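You operate a simulated robot arm through the tools that you are given. There is no shell and no other tool.

The job below is to be done with a simulated robot arm. You get a single attempt, and the scene is never put back.

JOB
Spin-test the red table's green-sealed bearing, put it in the tray the display names and switch the tester off.
Fine: Switch it on, seat the bearing on the turntable, press RUN. Where these are worked on the way, their far stop is far enough and under half their travel is too little: black switch on the cream tester.

The check looks at the end state, three seconds after you hand in, the way a careful person would. Anything else that was tipped, shoved, dropped, spilled or broken makes it a failure.

ROBOT AND FRAMES
A 7-joint arm with a two-finger parallel gripper, fixed in place. Base frame: the origin is at the foot of the arm, x ahead of it, y to its left, z up; the work surface is at about z = 0.8. Readings come in m, degrees, newtons and seconds.
With the tool pointing down near the work surface it reaches from about 0.24 to 0.64 m from the base axis. Its first joint turns from -166.0 to 166.0 degrees. Payload 1.57 kg.
The tool frame sits at the grasp point between the pads (the TCP): z along the fingers, y along the line on which they close. The tips reach 0.03 m beyond it. The gripper opens to 0.08 m. The fingers are 0.017 m wide and 0.012 m thick; the gripper's body (0.04 by 0.082 m) begins 0.08 m behind the TCP.
Orientation is told as [roll, pitch, yaw] about the base's x, y, z axes, in that order, counted from this pose: with the fingers straight down and closing along the base's y, the tool's x points along the base's -x, its y along +y and its z along -z.

CONTROLS
- The arm moves only by the tool apply_moves. Its argument "deltas" is a list of rows, each an object of numbers (a shift or turn left out is 0, a gripper value left out holds the last): "tx", "ty", "tz": the shift along the base's x, y, z in m; "rx", "ry", "rz": the turn, a rotation vector about the base's x, y, z in degrees; "grip": the opening, from 0 (shut) to 1 (fully open). In form: [{"tx": .., "ty": .., "tz": .., "rx": .., "ry": .., "rz": .., "grip": ..}, ...]. A call has 1 to 20 rows; each row shifts and turns the commanded pose from where the row before left it. A row lasts 0.2 s, in which the tool goes at most 0.05 m and 8.6 degrees; a call with a longer step from one row to the next is refused whole, and so is a gripper value outside its range. A pose out of reach is approached as far as the arm can. The call stops where the force on the tool passes 40 N (or 10 N more than at its start, if that is more) or the arm is blocked; 0.2 s more then pass. The fingers move at their own pace (about 0.072 m/s each) and stop on an object; they squeeze with about 33 N. The grip force told is the motor's: it shows also when the fingers shut on nothing. Time passes only in rows, and 0.2 s behind the last, so rows that do not move let the fingers close. The reply holds the time, the measured pose of the TCP, the force on the tool along the base axes, the opening and the grip force, in the units named above and with some noise, with the torque about the TCP (base axes, N m) and any sound that the robot's microphone picked up.
- Cameras (640 x 400 px; columns grow to the right, rows downward): "scene" is fixed at [0.3988, -0.6499, 1.3741]; the picture's right is [0.99, -0.16, 0.00], its down [-0.07, -0.42, -0.91] and it looks along [0.14, 0.89, -0.42] (base axes); focal length 344 px, centre (320, 200). "wrist" rides on the gripper at [0.072, -0.007, -0.122] in the tool frame; the picture's right is [0.09, 1.00, 0.00], its down [-0.84, 0.08, -0.54] and it looks along [-0.54, 0.05, 0.84] (tool axes); focal length 238 px, centre (320, 200). There is no depth. A picture from a camera that has moved, and an enlarged one, comes with that camera's place and axes in the base frame and with its lens.
- camera(camera): a new picture of that camera. No time passes.
- slide_trunk(by): slides the trunk up (or, below 0, down) by that many m; the arm rides with it, the base frame stays. It gives what a move gives, with no picture.
- close_up(camera, box): a new picture of the part [left, top, right, bottom] of that camera's present view, enlarged. No time passes.
- job_done(): hands the job in; it is judged then, once.

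Places have to be worked out from the pictures, the camera data and where the tool is seen. Open the gripper and draw the arm clear of the work before you hand the job in, unless the task says otherwise.

The tools are called after ">>>" as name(argument=value, ...) on one line, values as JSON. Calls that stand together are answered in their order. apply_moves: Moves the arm, as the interface text tells. Its arguments: {"type":"object","properties":{"deltas":{"type":"array","items":{"type":"object","properties":{"tx":{"type":"number"},"ty":{"type":"number"},"tz":{"type":"number"},"rx":{"type":"number"},"ry":{"type":"number"},"rz":{"type":"number"},"grip":{"type":"number"}}}}},"required":["deltas"]} The other tools are called the same way: slide_trunk (by) slides the trunk up or down; camera (camera) takes a picture; close_up (camera, box) takes an enlarged picture of a part of a camera's view; job_done () hands the job in.

At the start:

```text
time: 0.0
tcp_pos: [0.4582, 0.0558, 1.1291]
orientation: [0.1, 0.0, 0.0]
force: [0.2, 0.1, -0.4]
torque: [-0.04, 0.01, 0.04]
opening: 0.0798
grasp_force: 0.0
trunk travel left (down, up): [-0.6, 0.39]
```

scene: 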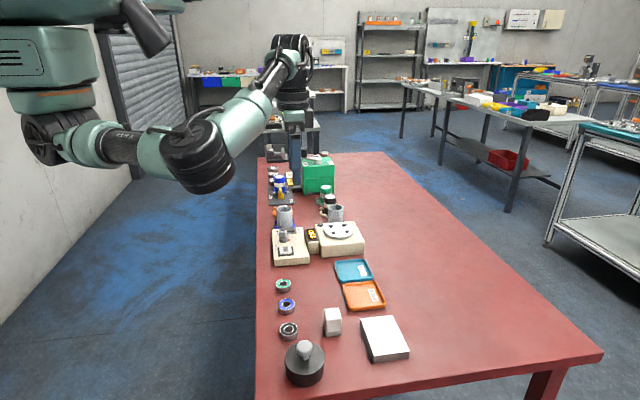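
wrist: 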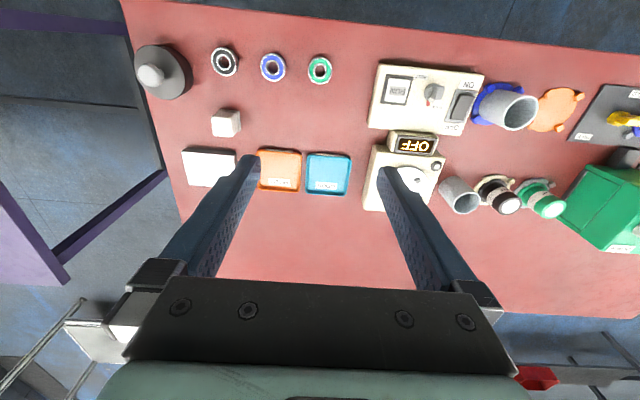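

The tester with control block, display reading OFF, turntable, three bearings and two trays are visible. I take enlarged looks to read the details.

>>> close_up(camera="wrist", box=[340, 40, 560, 220])

>>> close_up(camera="scene", box=[250, 190, 410, 310])

>>> close_up(camera="wrist", box=[120, 20, 360, 220])

```text
2.22 times, centred on (450, 130) of wrist
camera zoom: at [0.3865, 0.048, 1.2505], right [-0.09, 1.0, 0.0], down [0.84, 0.08, 0.54], along [0.54, 0.05, -0.84], focal length 530 px, centre (31, 356)
```

zoom: 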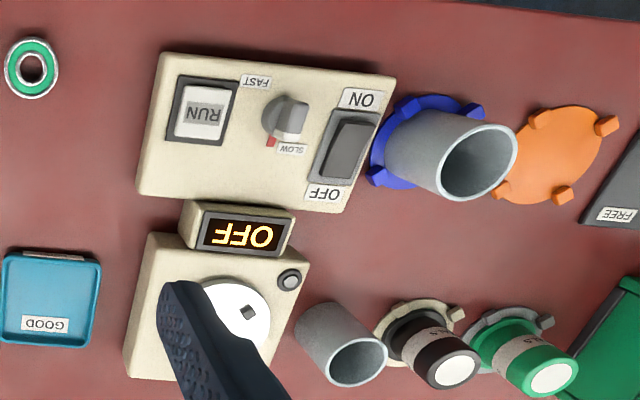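

```text
3.33 times, centred on (330, 250) of scene
camera zoom: at [0.3988, -0.6499, 1.3741], right [0.99, -0.16, 0.0], down [-0.07, -0.42, -0.91], along [0.14, 0.89, -0.42], focal length 1145 px, centre (287, 33)
```

zoom: 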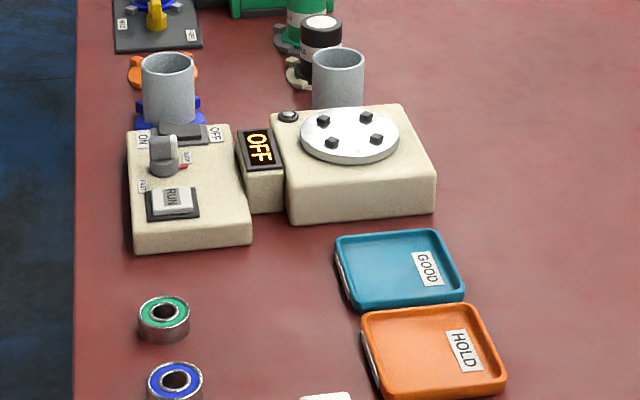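

```text
2.00 times, centred on (240, 120) of wrist
camera zoom: at [0.3865, 0.048, 1.2505], right [-0.09, 1.0, 0.0], down [0.84, 0.08, 0.54], along [0.54, 0.05, -0.84], focal length 477 px, centre (480, 360)
```

zoom: 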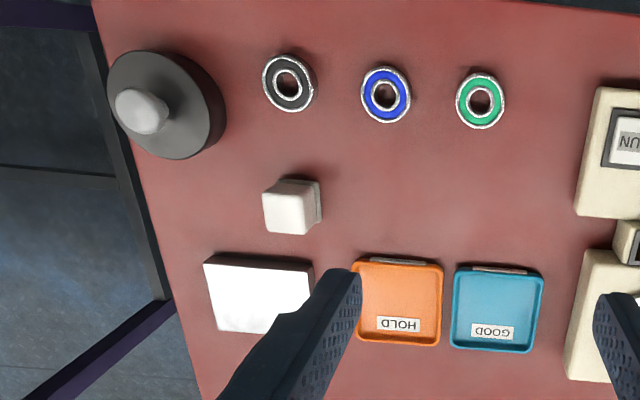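

The rocker switch looks to be near (0.45, 0.29, 0.83), RUN near (0.43, 0.18), the turntable near (0.59, 0.24, 0.85), and the green bearing near (0.416, 0.048). I move above the tester for a closer look.

>>> apply_moves(deltas=[{"ty": 0.04, "tz": -0.02, "grip": 1}, {"ty": 0.04, "tz": -0.02}, {"ty": 0.04, "tz": -0.02}, {"ty": 0.04, "tz": -0.02}, {"ty": 0.03, "tz": -0.01}, {}])

>>> camera(camera="wrist")

```text
time: 1.4
tcp_pos: [0.4602, 0.2451, 1.0389]
orientation: [0.0, -0.1, 0.0]
force: [0.6, 0.6, -0.6]
torque: [0.0, -0.02, 0.03]
opening: 0.08
grasp_force: 0.1
trunk travel left (down, up): [-0.6, 0.39]
```

```text
taken
camera wrist: at [0.3873, 0.2377, 1.1599], right [-0.09, 1.0, 0.0], down [0.84, 0.08, 0.54], along [0.54, 0.05, -0.84], focal length 238 px, centre (320, 200)
```

wrist: 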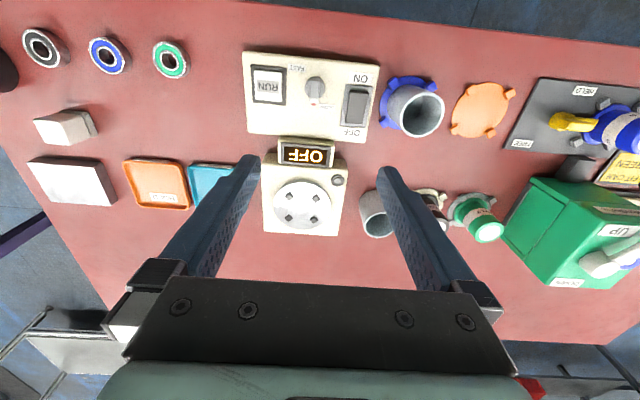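

>>> close_up(camera="wrist", box=[230, 40, 390, 140])

>>> close_up(camera="wrist", box=[240, 130, 368, 240])

```text
4.00 times, centred on (310, 90) of wrist
camera zoom: at [0.3873, 0.2377, 1.1599], right [-0.09, 1.0, 0.0], down [0.84, 0.08, 0.54], along [0.54, 0.05, -0.84], focal length 953 px, centre (360, 640)
```

zoom: 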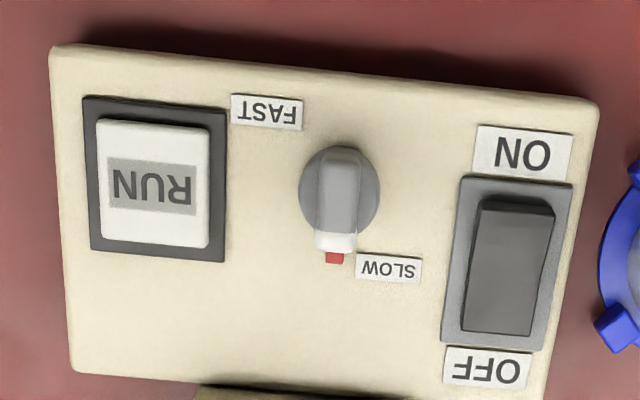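

```text
3.64 times, centred on (304, 185) of wrist
camera zoom: at [0.3873, 0.2377, 1.1599], right [-0.09, 1.0, 0.0], down [0.84, 0.08, 0.54], along [0.54, 0.05, -0.84], focal length 867 px, centre (378, 254)
```

zoom: 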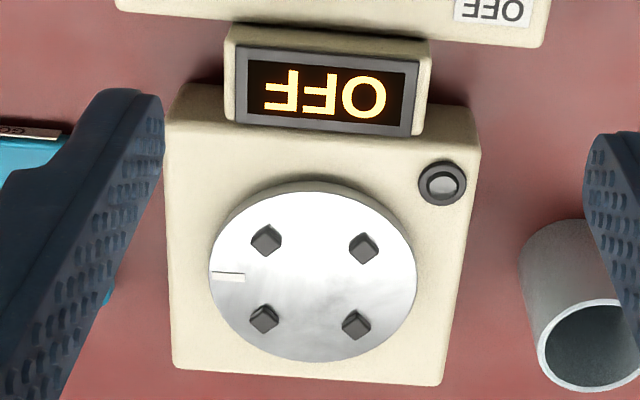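

The rocker sits tilted toward OFF with its ON end (smaller x) raised, so I need to press near (0.437, 0.291). I close the fingers and move above that point.

>>> apply_moves(deltas=[{"tx": -0.0116, "ty": 0.023, "tz": -0.04, "grip": 0}, {"tx": -0.0116, "ty": 0.023, "tz": -0.04}, {"tz": -0.04}, {"tz": -0.02}, {}, {}])

>>> camera(camera="wrist")

>>> close_up(camera="scene", box=[250, 180, 410, 280])

```text
time: 2.8
tcp_pos: [0.4356, 0.2907, 0.8987]
orientation: [0.0, 0.1, 0.0]
force: [-0.1, 0.0, 0.0]
torque: [-0.01, 0.01, 0.01]
opening: 0.0
grasp_force: 21.6
trunk travel left (down, up): [-0.6, 0.39]
```

```text
taken
camera wrist: at [0.3633, 0.2832, 1.0208], right [-0.09, 1.0, 0.0], down [0.84, 0.08, 0.54], along [0.54, 0.05, -0.84], focal length 238 px, centre (320, 200)
```

wrist: 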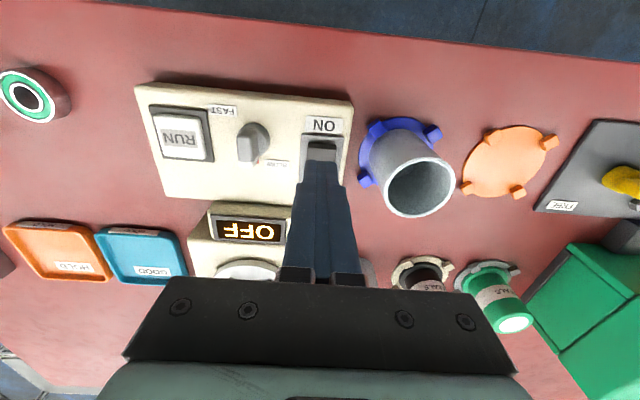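

```text
4.00 times, centred on (330, 230) of scene
camera zoom: at [0.3988, -0.6499, 1.3741], right [0.99, -0.16, 0.0], down [-0.07, -0.42, -0.91], along [0.14, 0.89, -0.42], focal length 1374 px, centre (280, 80)
```

zoom: 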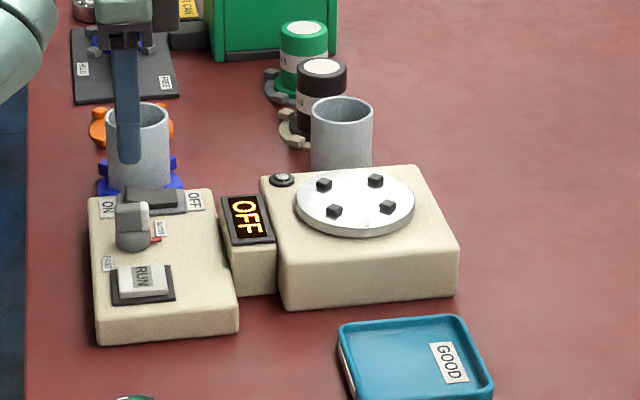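

I check the fingertip's alignment over the rocker with a close-up.

>>> close_up(camera="wrist", box=[260, 90, 400, 220])

```text
3.08 times, centred on (330, 155) of wrist
camera zoom: at [0.3633, 0.2832, 1.0208], right [-0.09, 1.0, 0.0], down [0.84, 0.08, 0.54], along [0.54, 0.05, -0.84], focal length 733 px, centre (289, 338)
```

zoom: 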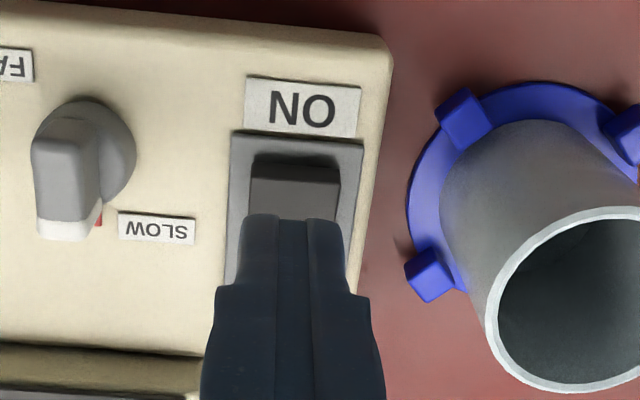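

The fingertip is aligned in y; the rocker's ON edge is near x=0.429, so I shift 4 mm in +x and descend slowly onto it.

>>> apply_moves(deltas=[{"tx": 0.004, "ty": 0.0005, "tz": -0.01}, {"tz": -0.01}, {"tz": -0.005}, {"tz": -0.004}, {"tz": -0.004}, {"tz": -0.003}, {"tz": -0.003}])

>>> close_up(camera="wrist", box=[200, 90, 400, 250])

```text
time: 4.6
tcp_pos: [0.4389, 0.2929, 0.8676]
orientation: [0.5, -0.6, 0.2]
force: [-8.0, -4.6, 20.4]
torque: [-0.18, 0.1, 0.0]
opening: 0.0
grasp_force: 21.1
trunk travel left (down, up): [-0.6, 0.39]
heard: click
stopped in row 7: the force on the tool passed its limit at 42 N (the readings are from after the stop); the commanded pose is now the measured one
```

```text
2.50 times, centred on (300, 170) of wrist
camera zoom: at [0.367, 0.2844, 0.9877], right [-0.1, 1.0, 0.01], down [0.83, 0.08, 0.55], along [0.55, 0.06, -0.84], focal length 596 px, centre (370, 275)
```

zoom: 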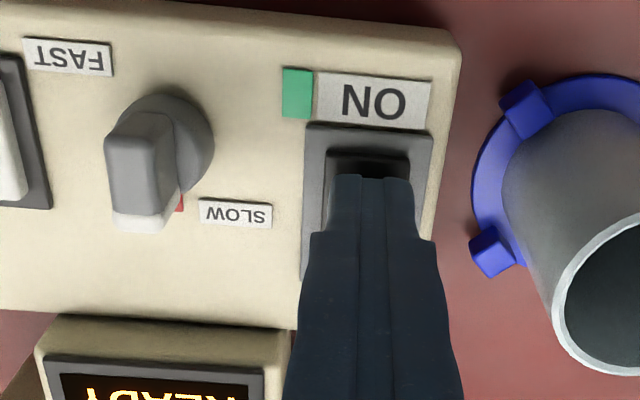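

A click, a green lamp, and the display shows READY. I lift straight up and check the rocker's position.

>>> apply_moves(deltas=[{"tz": 0.01}, {"tz": 0.03}, {"tz": 0.04, "grip": 1}, {"tx": -0.01, "ty": -0.04, "tz": 0.03}, {"ty": -0.04}, {}])

>>> camera(camera="wrist")

>>> close_up(camera="scene", box=[250, 210, 410, 310])

```text
refused: row 4 steps farther than a row can; nothing moved
```

```text
taken
camera wrist: at [0.367, 0.2844, 0.9877], right [-0.1, 1.0, 0.01], down [0.83, 0.08, 0.55], along [0.55, 0.06, -0.84], focal length 238 px, centre (320, 200)
```

wrist: 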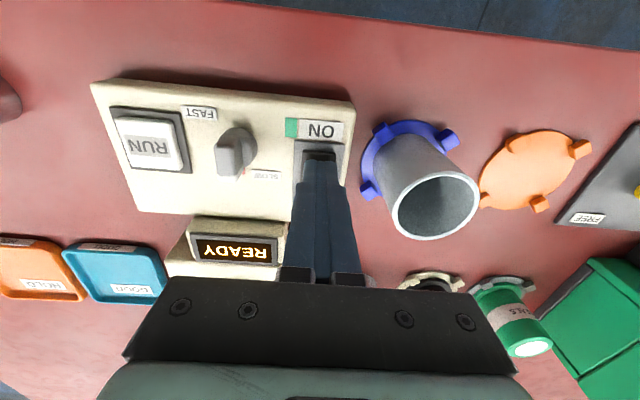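

```text
4.00 times, centred on (330, 260) of scene
camera zoom: at [0.3988, -0.6499, 1.3741], right [0.99, -0.16, 0.0], down [-0.07, -0.42, -0.91], along [0.14, 0.89, -0.42], focal length 1374 px, centre (280, -40)
```

zoom: 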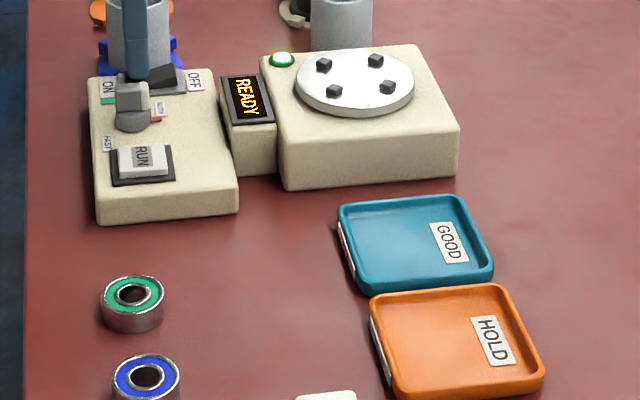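

The rocker now tilts fully to ON and the lamp is lit. I lift, straighten the tool, and go above the green bearing.

>>> apply_moves(deltas=[{"tz": 0.01}, {"tz": 0.03, "rx": -0.5, "ry": 0.6, "rz": -0.2}, {"tz": 0.045, "grip": 1}, {"ty": -0.048}, {"ty": -0.048}, {"tx": -0.01, "ty": -0.048}, {"tx": -0.012, "ty": -0.048}, {"ty": -0.048}, {"ty": -0.006}, {}])

>>> camera(camera="wrist")

```text
time: 6.8
tcp_pos: [0.4177, 0.0456, 0.9505]
orientation: [-0.1, 0.3, 0.0]
force: [-0.1, 0.2, 1.1]
torque: [-0.02, 0.02, 0.03]
opening: 0.0796
grasp_force: 0.1
trunk travel left (down, up): [-0.6, 0.39]
```

```text
taken
camera wrist: at [0.3469, 0.0397, 1.0715], right [-0.09, 1.0, 0.0], down [0.84, 0.08, 0.54], along [0.54, 0.05, -0.84], focal length 238 px, centre (320, 200)
```

wrist: 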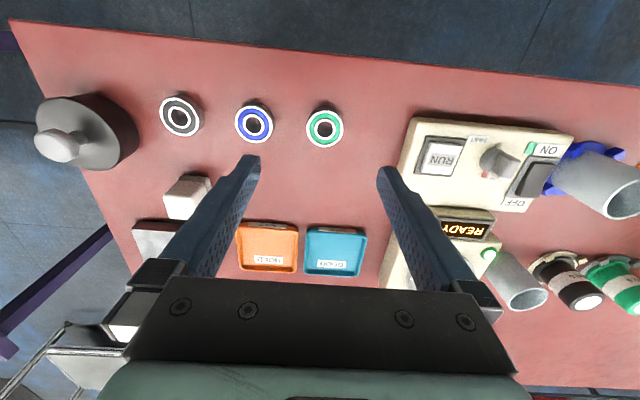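

>>> close_up(camera="wrist", box=[220, 80, 380, 180])

>>> close_up(camera="scene", box=[250, 260, 330, 320])

```text
4.00 times, centred on (300, 130) of wrist
camera zoom: at [0.3469, 0.0397, 1.0715], right [-0.09, 1.0, 0.0], down [0.84, 0.08, 0.54], along [0.54, 0.05, -0.84], focal length 953 px, centre (400, 480)
```

zoom: 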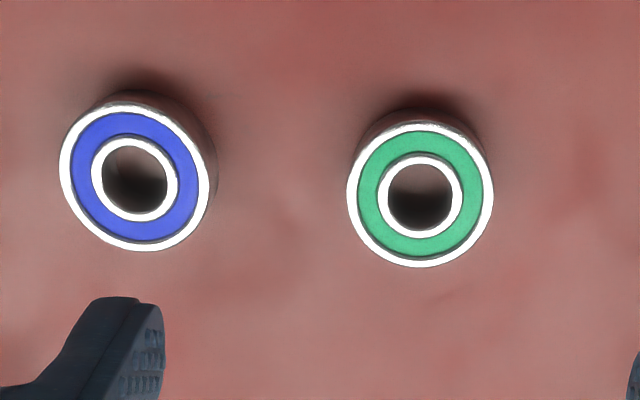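

```text
6.67 times, centred on (290, 290) of scene
camera zoom: at [0.3988, -0.6499, 1.3741], right [0.99, -0.16, 0.0], down [-0.07, -0.42, -0.91], along [0.14, 0.89, -0.42], focal length 2291 px, centre (520, -400)
```

zoom: 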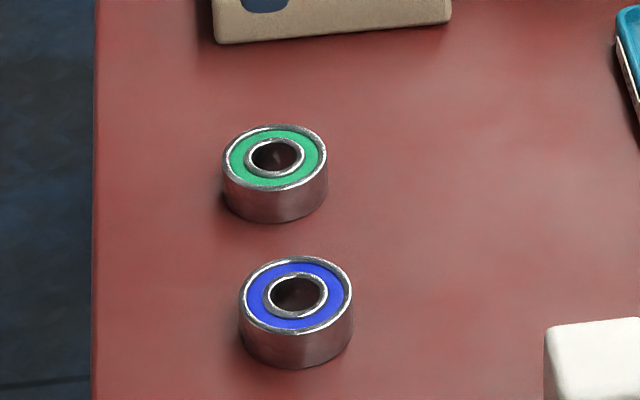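

The green bearing is about 40 mm wide and 16 mm high, centred near (0.419, 0.0525); blue is about 75 mm away. I set a partial opening and descend over it.

>>> apply_moves(deltas=[{"tx": 0.0015, "ty": 0.007, "tz": -0.02, "grip": 0.78}, {"tz": -0.03}, {"tz": -0.03}, {"tz": -0.02}, {"tz": -0.008}, {}])

>>> camera(camera="wrist")

>>> close_up(camera="scene", box=[250, 250, 330, 320])

```text
time: 8.2
tcp_pos: [0.4206, 0.0537, 0.8398]
orientation: [-0.3, 0.3, -0.2]
force: [0.2, -0.1, -0.2]
torque: [0.02, -0.03, 0.02]
opening: 0.0624
grasp_force: 0.2
trunk travel left (down, up): [-0.6, 0.39]
```

```text
taken
camera wrist: at [0.349, 0.0469, 0.9621], right [-0.09, 1.0, 0.0], down [0.84, 0.08, 0.54], along [0.54, 0.05, -0.84], focal length 238 px, centre (320, 200)
```

wrist: 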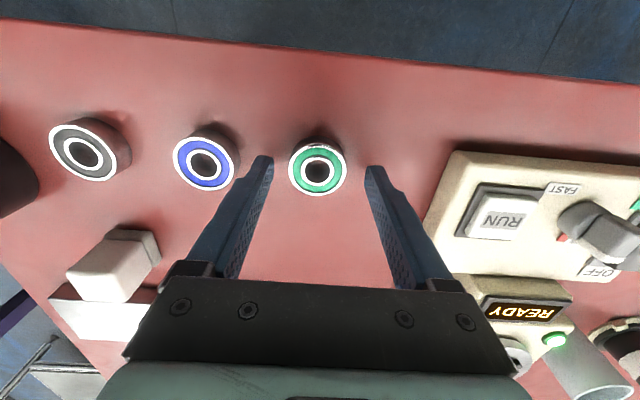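

```text
5.71 times, centred on (290, 285) of scene
camera zoom: at [0.3988, -0.6499, 1.3741], right [0.99, -0.16, 0.0], down [-0.07, -0.42, -0.91], along [0.14, 0.89, -0.42], focal length 1963 px, centre (491, -286)
```

zoom: 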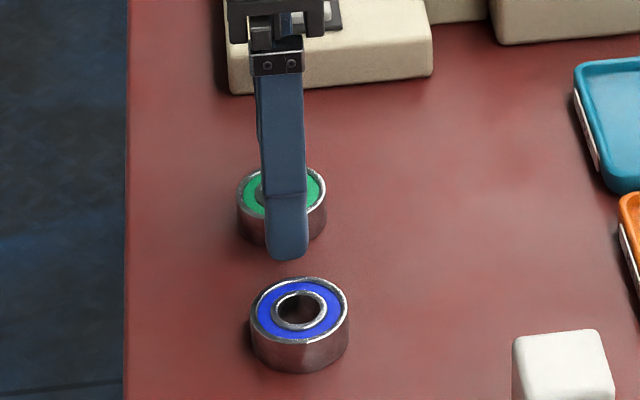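

The bearing's centre computes to (0.419, 0.052), well between the fingers. I go the last few millimetres down and close.

>>> apply_moves(deltas=[{"tx": -0.0015, "ty": -0.0015, "tz": -0.003}, {"tz": -0.003}, {}, {"grip": 0}, {}, {}, {}])

```text
time: 9.8
tcp_pos: [0.4186, 0.0526, 0.8342]
orientation: [-0.2, 0.2, -0.1]
force: [0.6, -0.3, 0.4]
torque: [-0.01, 0.02, 0.02]
opening: 0.0385
grasp_force: 32.6
trunk travel left (down, up): [-0.6, 0.39]
```

The fingers hold something 38.5 mm wide — the bearing. I lift it clear to z≈0.95 and look.

>>> apply_moves(deltas=[{"tz": 0.01}, {"tz": 0.03}, {"tz": 0.04}, {"tz": 0.04}, {}])

>>> camera(camera="wrist")

>>> close_up(camera="wrist", box=[260, 130, 380, 210])

```text
time: 11.0
tcp_pos: [0.4179, 0.0506, 0.9559]
orientation: [-0.2, 0.3, 0.1]
force: [-0.1, 0.2, -0.4]
torque: [0.0, 0.0, 0.01]
opening: 0.0384
grasp_force: 32.9
trunk travel left (down, up): [-0.6, 0.39]
```

```text
taken
camera wrist: at [0.3474, 0.0449, 1.0776], right [-0.09, 1.0, 0.0], down [0.84, 0.08, 0.54], along [0.54, 0.05, -0.84], focal length 238 px, centre (320, 200)
```

wrist: 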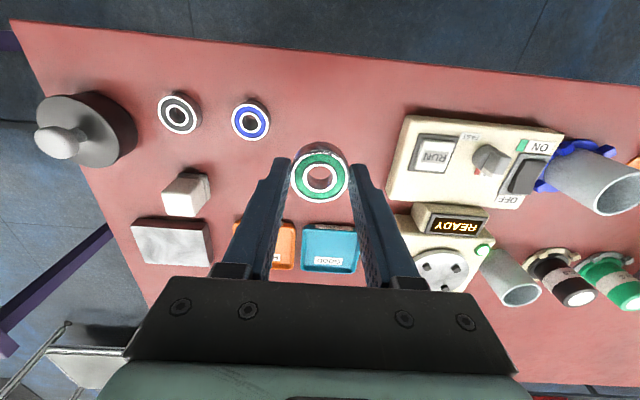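

```text
5.00 times, centred on (320, 170) of wrist
camera zoom: at [0.3474, 0.0449, 1.0776], right [-0.09, 1.0, 0.0], down [0.84, 0.08, 0.54], along [0.54, 0.05, -0.84], focal length 1192 px, centre (320, 350)
```

zoom: 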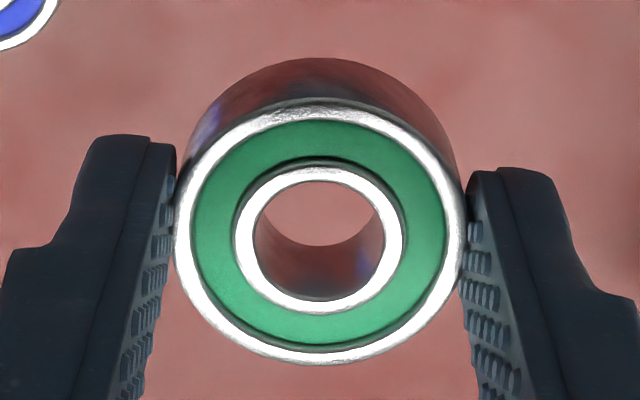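

The bearing is held centred on the TCP (within ~1 mm). I carry it over to above the turntable at safe height.

>>> apply_moves(deltas=[{"tx": 0.0295, "ty": 0.0297, "tz": 0.005}, {"tx": 0.0295, "ty": 0.0297}, {"tx": 0.0295, "ty": 0.0297}, {"tx": 0.0295, "ty": 0.0297}, {"tx": 0.0295, "ty": 0.0297}, {"tx": 0.0295, "ty": 0.0297}, {}, {}])

>>> camera(camera="wrist")

>>> close_up(camera="scene", box=[270, 160, 410, 270])

```text
time: 12.8
tcp_pos: [0.5939, 0.2311, 0.9594]
orientation: [-0.2, 0.3, 0.0]
force: [-0.1, -0.1, -0.5]
torque: [-0.02, 0.01, -0.03]
opening: 0.0385
grasp_force: 33.1
trunk travel left (down, up): [-0.6, 0.39]
```

```text
taken
camera wrist: at [0.5234, 0.224, 1.0812], right [-0.09, 1.0, 0.0], down [0.84, 0.08, 0.54], along [0.54, 0.05, -0.84], focal length 238 px, centre (320, 200)
```

wrist: 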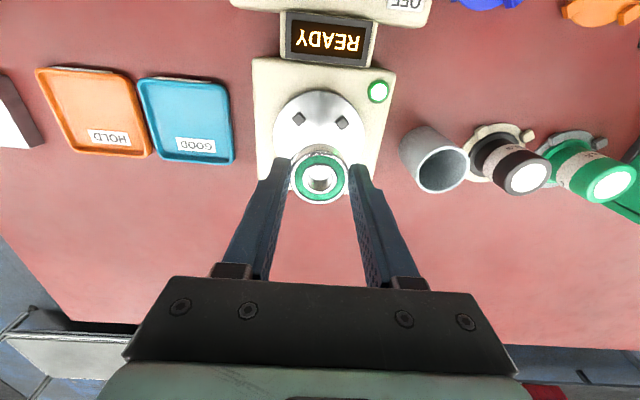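

```text
3.64 times, centred on (340, 215) of scene
camera zoom: at [0.3988, -0.6499, 1.3741], right [0.99, -0.16, 0.0], down [-0.07, -0.42, -0.91], along [0.14, 0.89, -0.42], focal length 1249 px, centre (247, 146)
```

zoom: 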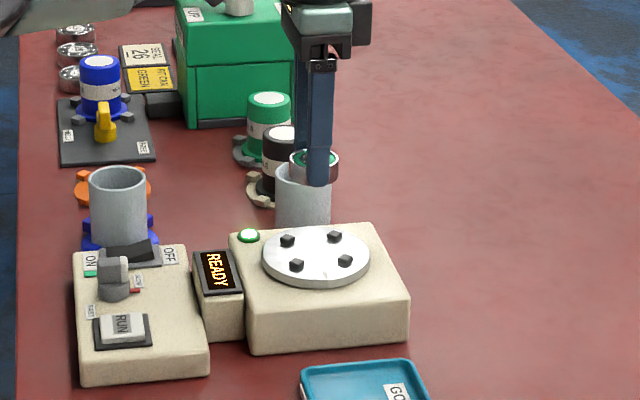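

The pose is reachable. I take a close-up of the turntable beneath the held bearing to fix its centre.

>>> close_up(camera="wrist", box=[250, 70, 400, 210])

>>> close_up(camera="scene", box=[330, 210, 390, 255])

```text
2.86 times, centred on (325, 140) of wrist
camera zoom: at [0.5234, 0.224, 1.0812], right [-0.09, 1.0, 0.0], down [0.84, 0.08, 0.54], along [0.54, 0.05, -0.84], focal length 681 px, centre (306, 371)
```

zoom: 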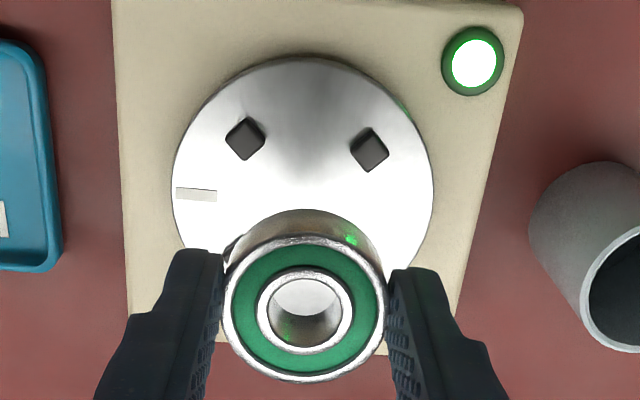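

```text
8.89 times, centred on (360, 232) of scene
camera zoom: at [0.3988, -0.6499, 1.3741], right [0.99, -0.16, 0.0], down [-0.07, -0.42, -0.91], along [0.14, 0.89, -0.42], focal length 3054 px, centre (-36, -89)
```

zoom: 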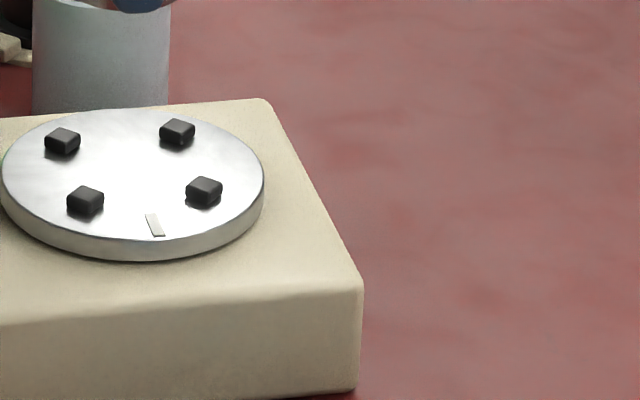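

The turntable centre works out to (0.598, 0.230) with its surface near z=0.856 and pegs ~5 mm high; the bearing is at about (0.596, 0.230). I shift 2 mm and descend to just above the pegs.

>>> apply_moves(deltas=[{"tx": 0.0025, "tz": -0.015}, {"tz": -0.02}, {"tz": -0.015}, {"tz": -0.002}, {}, {}])

>>> close_up(camera="wrist", box=[250, 70, 400, 210])

>>> close_up(camera="scene", box=[320, 190, 400, 250])

```text
time: 14.2
tcp_pos: [0.5974, 0.2312, 0.9068]
orientation: [-0.2, 0.3, -0.1]
force: [-0.4, 0.2, -1.6]
torque: [-0.01, -0.02, 0.01]
opening: 0.0384
grasp_force: 32.7
trunk travel left (down, up): [-0.6, 0.39]
```

```text
2.86 times, centred on (325, 140) of wrist
camera zoom: at [0.5263, 0.2239, 1.0292], right [-0.09, 1.0, 0.0], down [0.84, 0.08, 0.54], along [0.54, 0.05, -0.84], focal length 681 px, centre (306, 371)
```

zoom: 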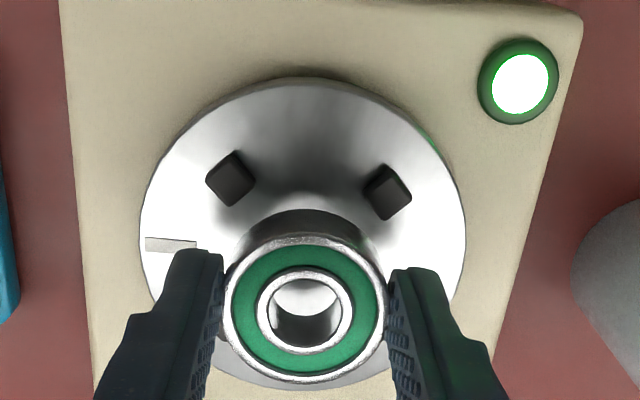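

```text
6.67 times, centred on (360, 220) of scene
camera zoom: at [0.3988, -0.6499, 1.3741], right [0.99, -0.16, 0.0], down [-0.07, -0.42, -0.91], along [0.14, 0.89, -0.42], focal length 2291 px, centre (53, 67)
```

zoom: 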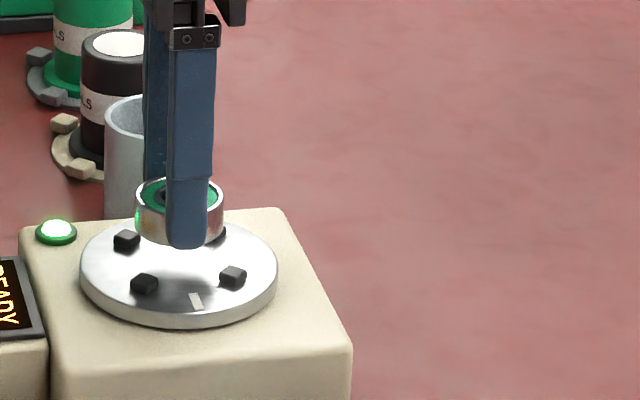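

Bearing at about (0.599, 0.230) versus pegs' centre (0.598, 0.230): aligned. I descend slowly between the pegs.

>>> apply_moves(deltas=[{"tx": -0.001, "ty": -0.0005, "tz": -0.005}, {"tz": -0.004}, {"tz": -0.003}, {"tz": -0.002}, {}])

>>> close_up(camera="wrist", box=[250, 90, 400, 230])

>>> close_up(camera="scene", box=[320, 190, 400, 250])

```text
time: 15.4
tcp_pos: [0.5958, 0.2301, 0.8931]
orientation: [-0.2, 0.2, -0.2]
force: [0.8, -0.3, -0.5]
torque: [0.01, -0.01, 0.02]
opening: 0.0385
grasp_force: 32.6
trunk travel left (down, up): [-0.6, 0.39]
```

```text
2.86 times, centred on (325, 160) of wrist
camera zoom: at [0.5255, 0.2233, 1.0152], right [-0.09, 1.0, 0.0], down [0.84, 0.08, 0.54], along [0.54, 0.05, -0.84], focal length 681 px, centre (306, 314)
```

zoom: 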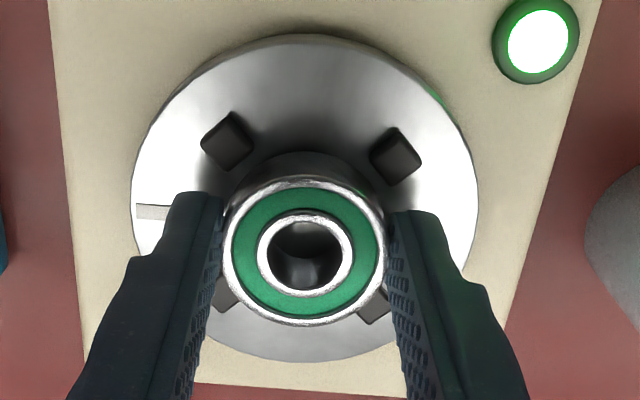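

```text
6.67 times, centred on (360, 220) of scene
camera zoom: at [0.3988, -0.6499, 1.3741], right [0.99, -0.16, 0.0], down [-0.07, -0.42, -0.91], along [0.14, 0.89, -0.42], focal length 2291 px, centre (53, 67)
```

zoom: 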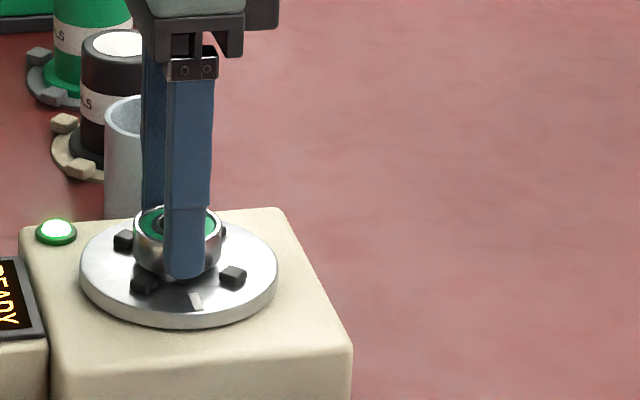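

Still well centred. I go down in 1 mm steps until the bearing touches the disc.

>>> apply_moves(deltas=[{"tz": -0.001}, {"tz": -0.001}, {"tz": -0.001}, {}])

```text
time: 16.4
tcp_pos: [0.5967, 0.2308, 0.8894]
orientation: [-0.2, 0.3, -0.2]
force: [-0.5, 0.0, -1.4]
torque: [0.0, 0.01, -0.02]
opening: 0.0388
grasp_force: 33.5
trunk travel left (down, up): [-0.6, 0.39]
```

No contact yet; I keep stepping down.

>>> apply_moves(deltas=[{"tz": -0.001}, {"tz": -0.001}, {}])

>>> close_up(camera="scene", box=[330, 205, 390, 250])

```text
time: 17.2
tcp_pos: [0.5971, 0.2304, 0.8894]
orientation: [-0.2, 0.2, -0.2]
force: [0.4, -0.6, 4.2]
torque: [-0.03, 0.04, 0.02]
opening: 0.0383
grasp_force: 33.3
trunk travel left (down, up): [-0.6, 0.39]
```

```text
8.89 times, centred on (360, 228) of scene
camera zoom: at [0.3988, -0.6499, 1.3741], right [0.99, -0.16, 0.0], down [-0.07, -0.42, -0.91], along [0.14, 0.89, -0.42], focal length 3054 px, centre (-36, -44)
```

zoom: 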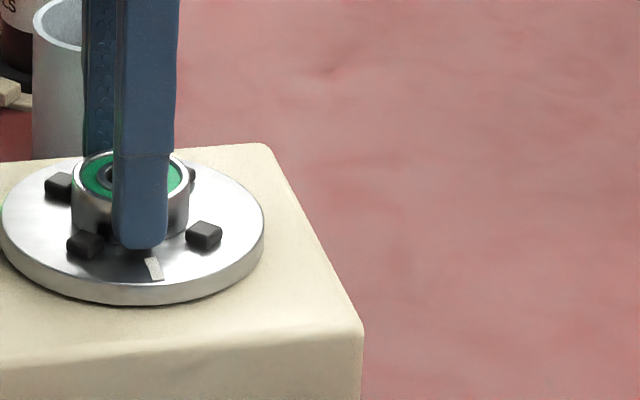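

Contact force of about 4 N: the bearing sits on the disc between the pegs. I release and rise.

>>> apply_moves(deltas=[{"tz": 0.0005}, {"grip": 0.75}, {}, {}, {"tz": 0.01}, {"tz": 0.03}, {"tz": 0.03}, {}])

>>> camera(camera="wrist")

>>> close_up(camera="scene", box=[330, 205, 390, 250])

```text
time: 19.0
tcp_pos: [0.5959, 0.23, 0.9587]
orientation: [-0.2, 0.3, -0.1]
force: [0.4, 0.1, 1.1]
torque: [0.04, 0.03, 0.01]
opening: 0.0601
grasp_force: 0.1
trunk travel left (down, up): [-0.6, 0.39]
```

```text
taken
camera wrist: at [0.526, 0.2235, 1.0815], right [-0.09, 1.0, 0.0], down [0.84, 0.08, 0.54], along [0.54, 0.05, -0.84], focal length 238 px, centre (320, 200)
```

wrist: 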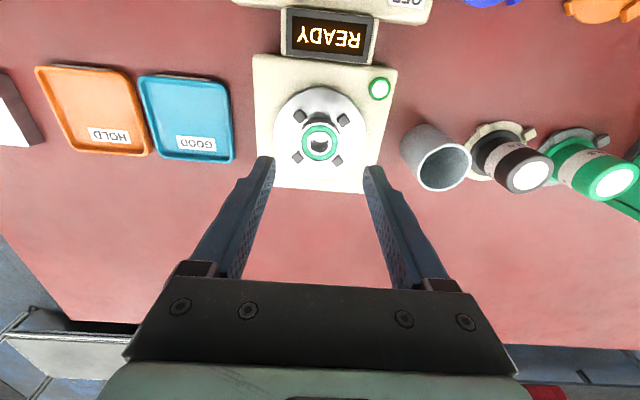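

```text
8.89 times, centred on (360, 228) of scene
camera zoom: at [0.3988, -0.6499, 1.3741], right [0.99, -0.16, 0.0], down [-0.07, -0.42, -0.91], along [0.14, 0.89, -0.42], focal length 3054 px, centre (-36, -44)
```

zoom: 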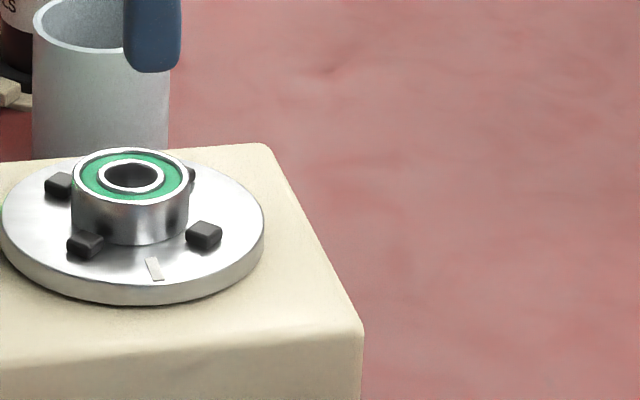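

Bearing seated neatly between the pegs. Next I close the fingers and move above RUN at about (0.434, 0.178).

>>> apply_moves(deltas=[{"tx": -0.04, "ty": -0.013, "grip": 0}, {"tx": -0.04, "ty": -0.013}, {"tx": -0.04, "ty": -0.013}, {"tx": -0.042, "ty": -0.013}, {"tz": -0.03}, {"tz": -0.03}, {}])

>>> close_up(camera="wrist", box=[220, 90, 420, 250])

```text
time: 20.6
tcp_pos: [0.435, 0.1791, 0.8986]
orientation: [-0.1, 0.3, 0.0]
force: [-0.5, -0.1, -0.2]
torque: [-0.02, 0.01, -0.01]
opening: 0.0
grasp_force: 21.8
trunk travel left (down, up): [-0.6, 0.39]
```

```text
2.50 times, centred on (320, 170) of wrist
camera zoom: at [0.3641, 0.1711, 1.0204], right [-0.09, 1.0, 0.0], down [0.84, 0.08, 0.54], along [0.54, 0.05, -0.84], focal length 596 px, centre (320, 275)
```

zoom: 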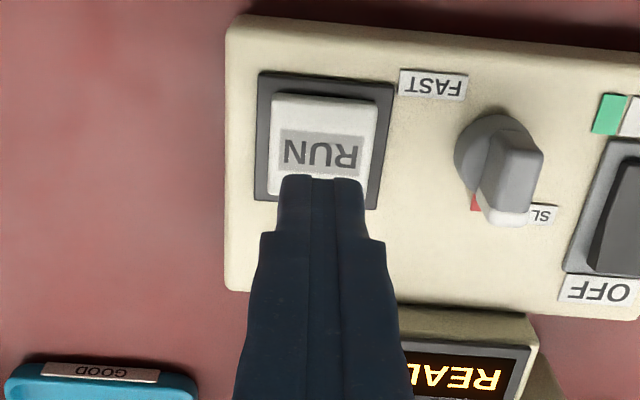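

The tip is over the RUN key; I trim 3 mm and press down gently until it clicks or stops.

>>> apply_moves(deltas=[{"tx": -0.003, "ty": -0.001, "tz": -0.01}, {"tz": -0.01}, {"tz": -0.004}, {"tz": -0.003}, {"tz": -0.003}, {}])

>>> close_up(camera="scene", box=[250, 190, 410, 290])

```text
time: 22.0
tcp_pos: [0.432, 0.1767, 0.8689]
orientation: [-0.1, 0.3, -0.1]
force: [0.9, 0.5, -0.5]
torque: [0.02, 0.0, -0.02]
opening: 0.0
grasp_force: 20.6
trunk travel left (down, up): [-0.6, 0.39]
```

```text
4.00 times, centred on (330, 240) of scene
camera zoom: at [0.3988, -0.6499, 1.3741], right [0.99, -0.16, 0.0], down [-0.07, -0.42, -0.91], along [0.14, 0.89, -0.42], focal length 1374 px, centre (280, 40)
```

zoom: 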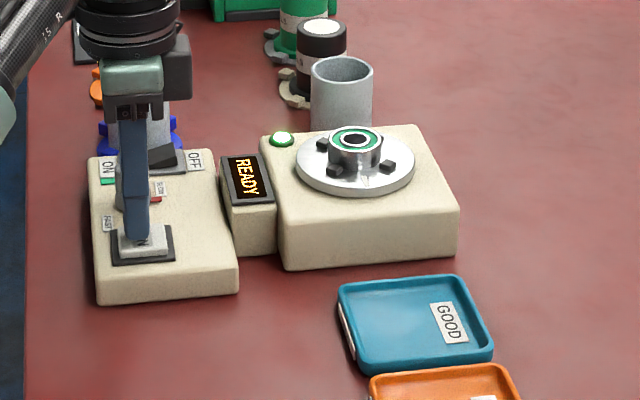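

Not touching yet; I keep going down in small steps.

>>> apply_moves(deltas=[{"tz": -0.002}, {"tz": -0.002}, {"tz": -0.002}, {"tz": -0.002}])

>>> close_up(camera="scene", box=[250, 190, 410, 290])

```text
time: 23.0
tcp_pos: [0.432, 0.1774, 0.8618]
orientation: [-0.2, 0.2, -0.1]
force: [-1.5, -1.4, 3.4]
torque: [0.0, -0.01, -0.01]
opening: 0.0
grasp_force: 21.5
trunk travel left (down, up): [-0.6, 0.39]
heard: click
```

```text
4.00 times, centred on (330, 240) of scene
camera zoom: at [0.3988, -0.6499, 1.3741], right [0.99, -0.16, 0.0], down [-0.07, -0.42, -0.91], along [0.14, 0.89, -0.42], focal length 1374 px, centre (280, 40)
```

zoom: 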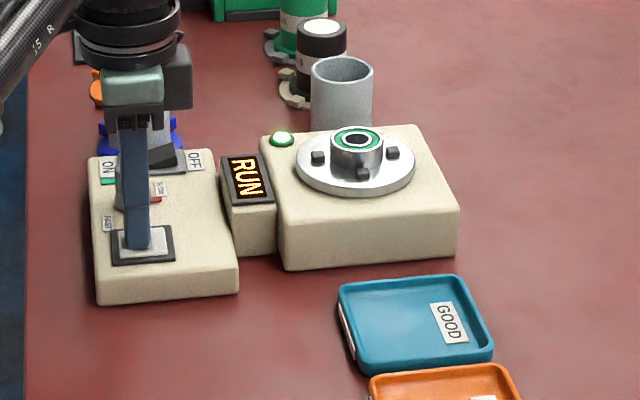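

The key clicked and the display shows RUN with the table spinning. I rise clear and wait for the verdict.

>>> apply_moves(deltas=[{"tz": 0.01}, {"tz": 0.03}, {"tz": 0.04}, {"tz": 0.02}, {}, {}, {}, {}, {}, {}, {}, {}, {}, {}, {}])

>>> close_up(camera="scene", box=[250, 190, 410, 290])

>>> camera(camera="wrist")

```text
time: 26.2
tcp_pos: [0.4312, 0.1774, 0.961]
orientation: [-0.3, 0.3, -0.2]
force: [-0.3, 0.5, 0.7]
torque: [0.0, 0.02, -0.02]
opening: 0.0
grasp_force: 21.1
trunk travel left (down, up): [-0.6, 0.39]
```

```text
4.00 times, centred on (330, 240) of scene
camera zoom: at [0.3988, -0.6499, 1.3741], right [0.99, -0.16, 0.0], down [-0.07, -0.42, -0.91], along [0.14, 0.89, -0.42], focal length 1374 px, centre (280, 40)
```

zoom: 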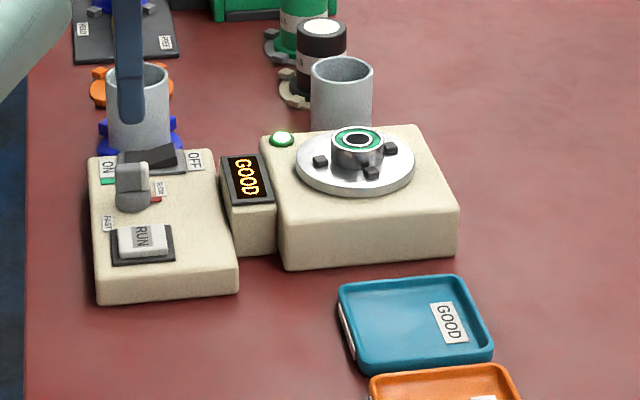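

```text
taken
camera wrist: at [0.3611, 0.1699, 1.0827], right [-0.09, 1.0, 0.0], down [0.84, 0.08, 0.54], along [0.54, 0.05, -0.84], focal length 238 px, centre (320, 200)
```

wrist: 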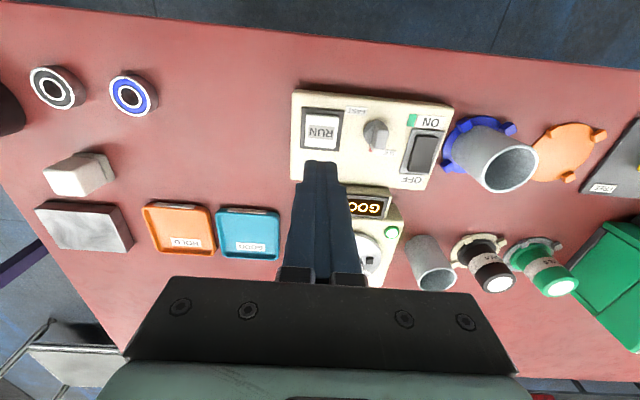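

The display names GOOD (blue tray). I move above the turntable with open fingers to confirm it has stopped and see where the pegs came to rest.

>>> apply_moves(deltas=[{"tx": 0.035, "ty": 0.013, "tz": 0.01, "grip": 1}, {"tx": 0.035, "ty": 0.013, "tz": 0.01}, {"tx": 0.035, "ty": 0.013}, {"tx": 0.03, "ty": 0.013}, {"tx": 0.028}, {}, {}])

>>> close_up(camera="wrist", box=[230, 70, 410, 210])

>>> close_up(camera="scene", box=[300, 205, 390, 265])

```text
time: 27.8
tcp_pos: [0.5951, 0.2295, 0.9819]
orientation: [-0.2, 0.2, 0.0]
force: [0.5, 0.7, 0.2]
torque: [-0.04, -0.01, 0.01]
opening: 0.0799
grasp_force: 0.1
trunk travel left (down, up): [-0.6, 0.39]
```

```text
2.86 times, centred on (320, 140) of wrist
camera zoom: at [0.524, 0.223, 1.1031], right [-0.09, 1.0, 0.0], down [0.84, 0.08, 0.54], along [0.54, 0.05, -0.84], focal length 681 px, centre (320, 371)
```

zoom: 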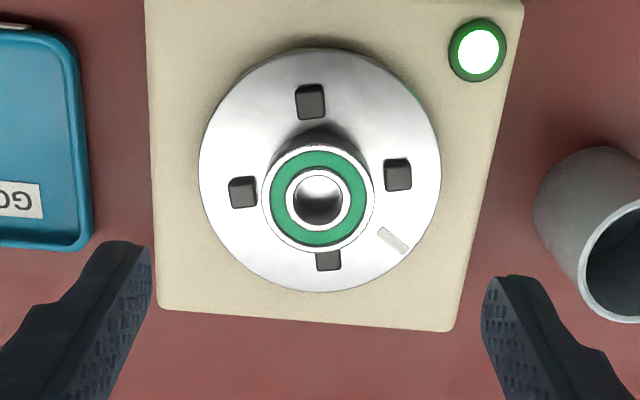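

```text
6.67 times, centred on (345, 235) of scene
camera zoom: at [0.3988, -0.6499, 1.3741], right [0.99, -0.16, 0.0], down [-0.07, -0.42, -0.91], along [0.14, 0.89, -0.42], focal length 2291 px, centre (153, -33)
```

zoom: 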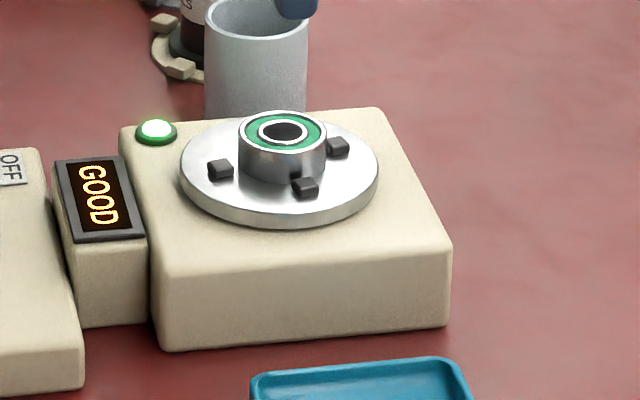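

The turntable has stopped with pegs now about 12° off the base axes, so I turn the gripper −33° about z to bring the fingers into the gaps, then re-check.

>>> apply_moves(deltas=[{"tx": 0.002, "rz": -8.25, "grip": 0.75}, {"rz": -8.25}, {"rz": -8.25}, {"rz": -8.25}, {"tz": -0.02}, {}, {}])

>>> camera(camera="wrist")

>>> close_up(camera="wrist", box=[230, 70, 410, 210])

```text
time: 29.4
tcp_pos: [0.5966, 0.2296, 0.96]
orientation: [-0.2, 0.3, -33.1]
force: [-0.6, -0.1, 0.1]
torque: [0.0, 0.0, -0.03]
opening: 0.0601
grasp_force: 0.1
trunk travel left (down, up): [-0.6, 0.39]
```

```text
taken
camera wrist: at [0.5344, 0.2621, 1.0822], right [0.47, 0.88, 0.0], down [0.75, -0.39, 0.54], along [0.47, -0.25, -0.84], focal length 238 px, centre (320, 200)
```

wrist: 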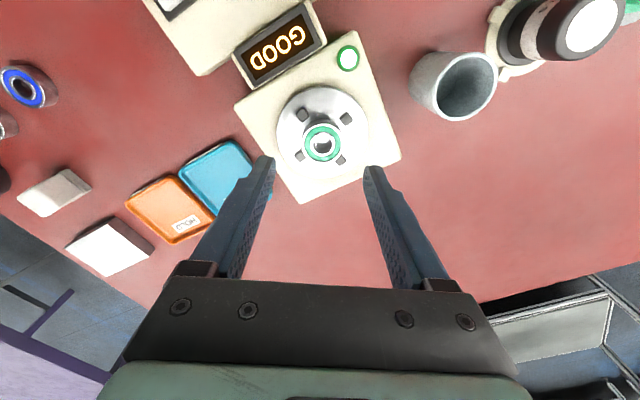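

```text
2.86 times, centred on (320, 140) of wrist
camera zoom: at [0.5344, 0.2621, 1.0822], right [0.47, 0.88, 0.0], down [0.75, -0.39, 0.54], along [0.47, -0.25, -0.84], focal length 681 px, centre (320, 371)
```

zoom: 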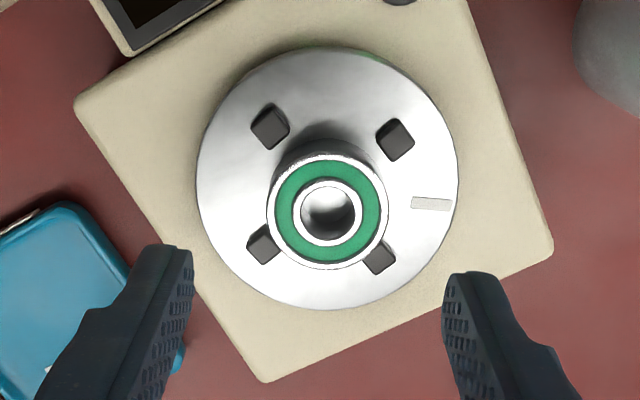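

Fingers now line up with the gaps between pegs. I nudge +1.5 mm in x and descend to just above the pegs, then check once more.

>>> apply_moves(deltas=[{"tx": 0.0015, "ty": 0.0005, "tz": -0.02}, {"tz": -0.02}, {"tz": -0.012}, {}, {}])

>>> close_up(camera="wrist", box=[230, 90, 410, 230])

>>> close_up(camera="scene", box=[320, 195, 400, 255])

```text
time: 30.6
tcp_pos: [0.5984, 0.2308, 0.9084]
orientation: [-0.2, 0.3, -33.1]
force: [-0.7, -0.6, -0.1]
torque: [0.04, 0.02, 0.04]
opening: 0.0599
grasp_force: 0.1
trunk travel left (down, up): [-0.6, 0.39]
```

```text
2.86 times, centred on (320, 160) of wrist
camera zoom: at [0.5355, 0.2629, 1.0303], right [0.47, 0.88, 0.0], down [0.75, -0.39, 0.54], along [0.47, -0.25, -0.84], focal length 681 px, centre (320, 314)
```

zoom: 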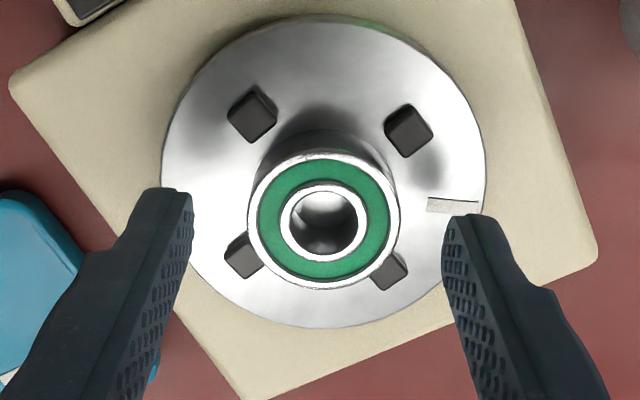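

```text
6.67 times, centred on (360, 225) of scene
camera zoom: at [0.3988, -0.6499, 1.3741], right [0.99, -0.16, 0.0], down [-0.07, -0.42, -0.91], along [0.14, 0.89, -0.42], focal length 2291 px, centre (53, 33)
```

zoom: 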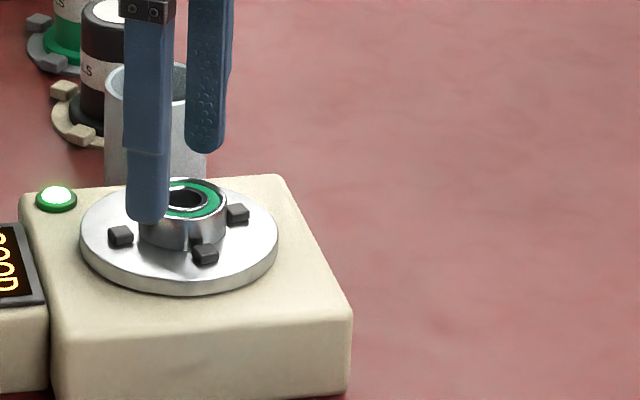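

Alignment is good. I descend between the pegs and close on the bearing.

>>> apply_moves(deltas=[{"tz": -0.008}, {"tz": -0.006}, {"tz": -0.003}, {}, {"grip": 0}, {}, {}, {}])

>>> close_up(camera="wrist", box=[230, 110, 410, 250])

```text
time: 32.4
tcp_pos: [0.5984, 0.2303, 0.8914]
orientation: [-0.2, 0.3, -33.1]
force: [0.8, 0.0, -0.5]
torque: [0.02, -0.04, 0.0]
opening: 0.0387
grasp_force: 32.8
trunk travel left (down, up): [-0.6, 0.39]
```

```text
2.86 times, centred on (320, 180) of wrist
camera zoom: at [0.535, 0.2626, 1.0137], right [0.47, 0.88, 0.0], down [0.75, -0.39, 0.54], along [0.47, -0.25, -0.84], focal length 681 px, centre (320, 257)
```

zoom: 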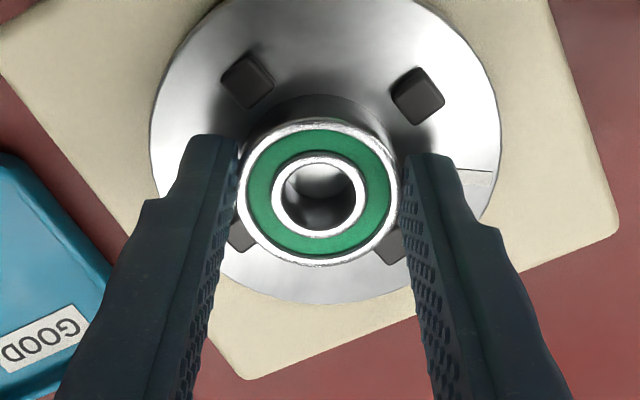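

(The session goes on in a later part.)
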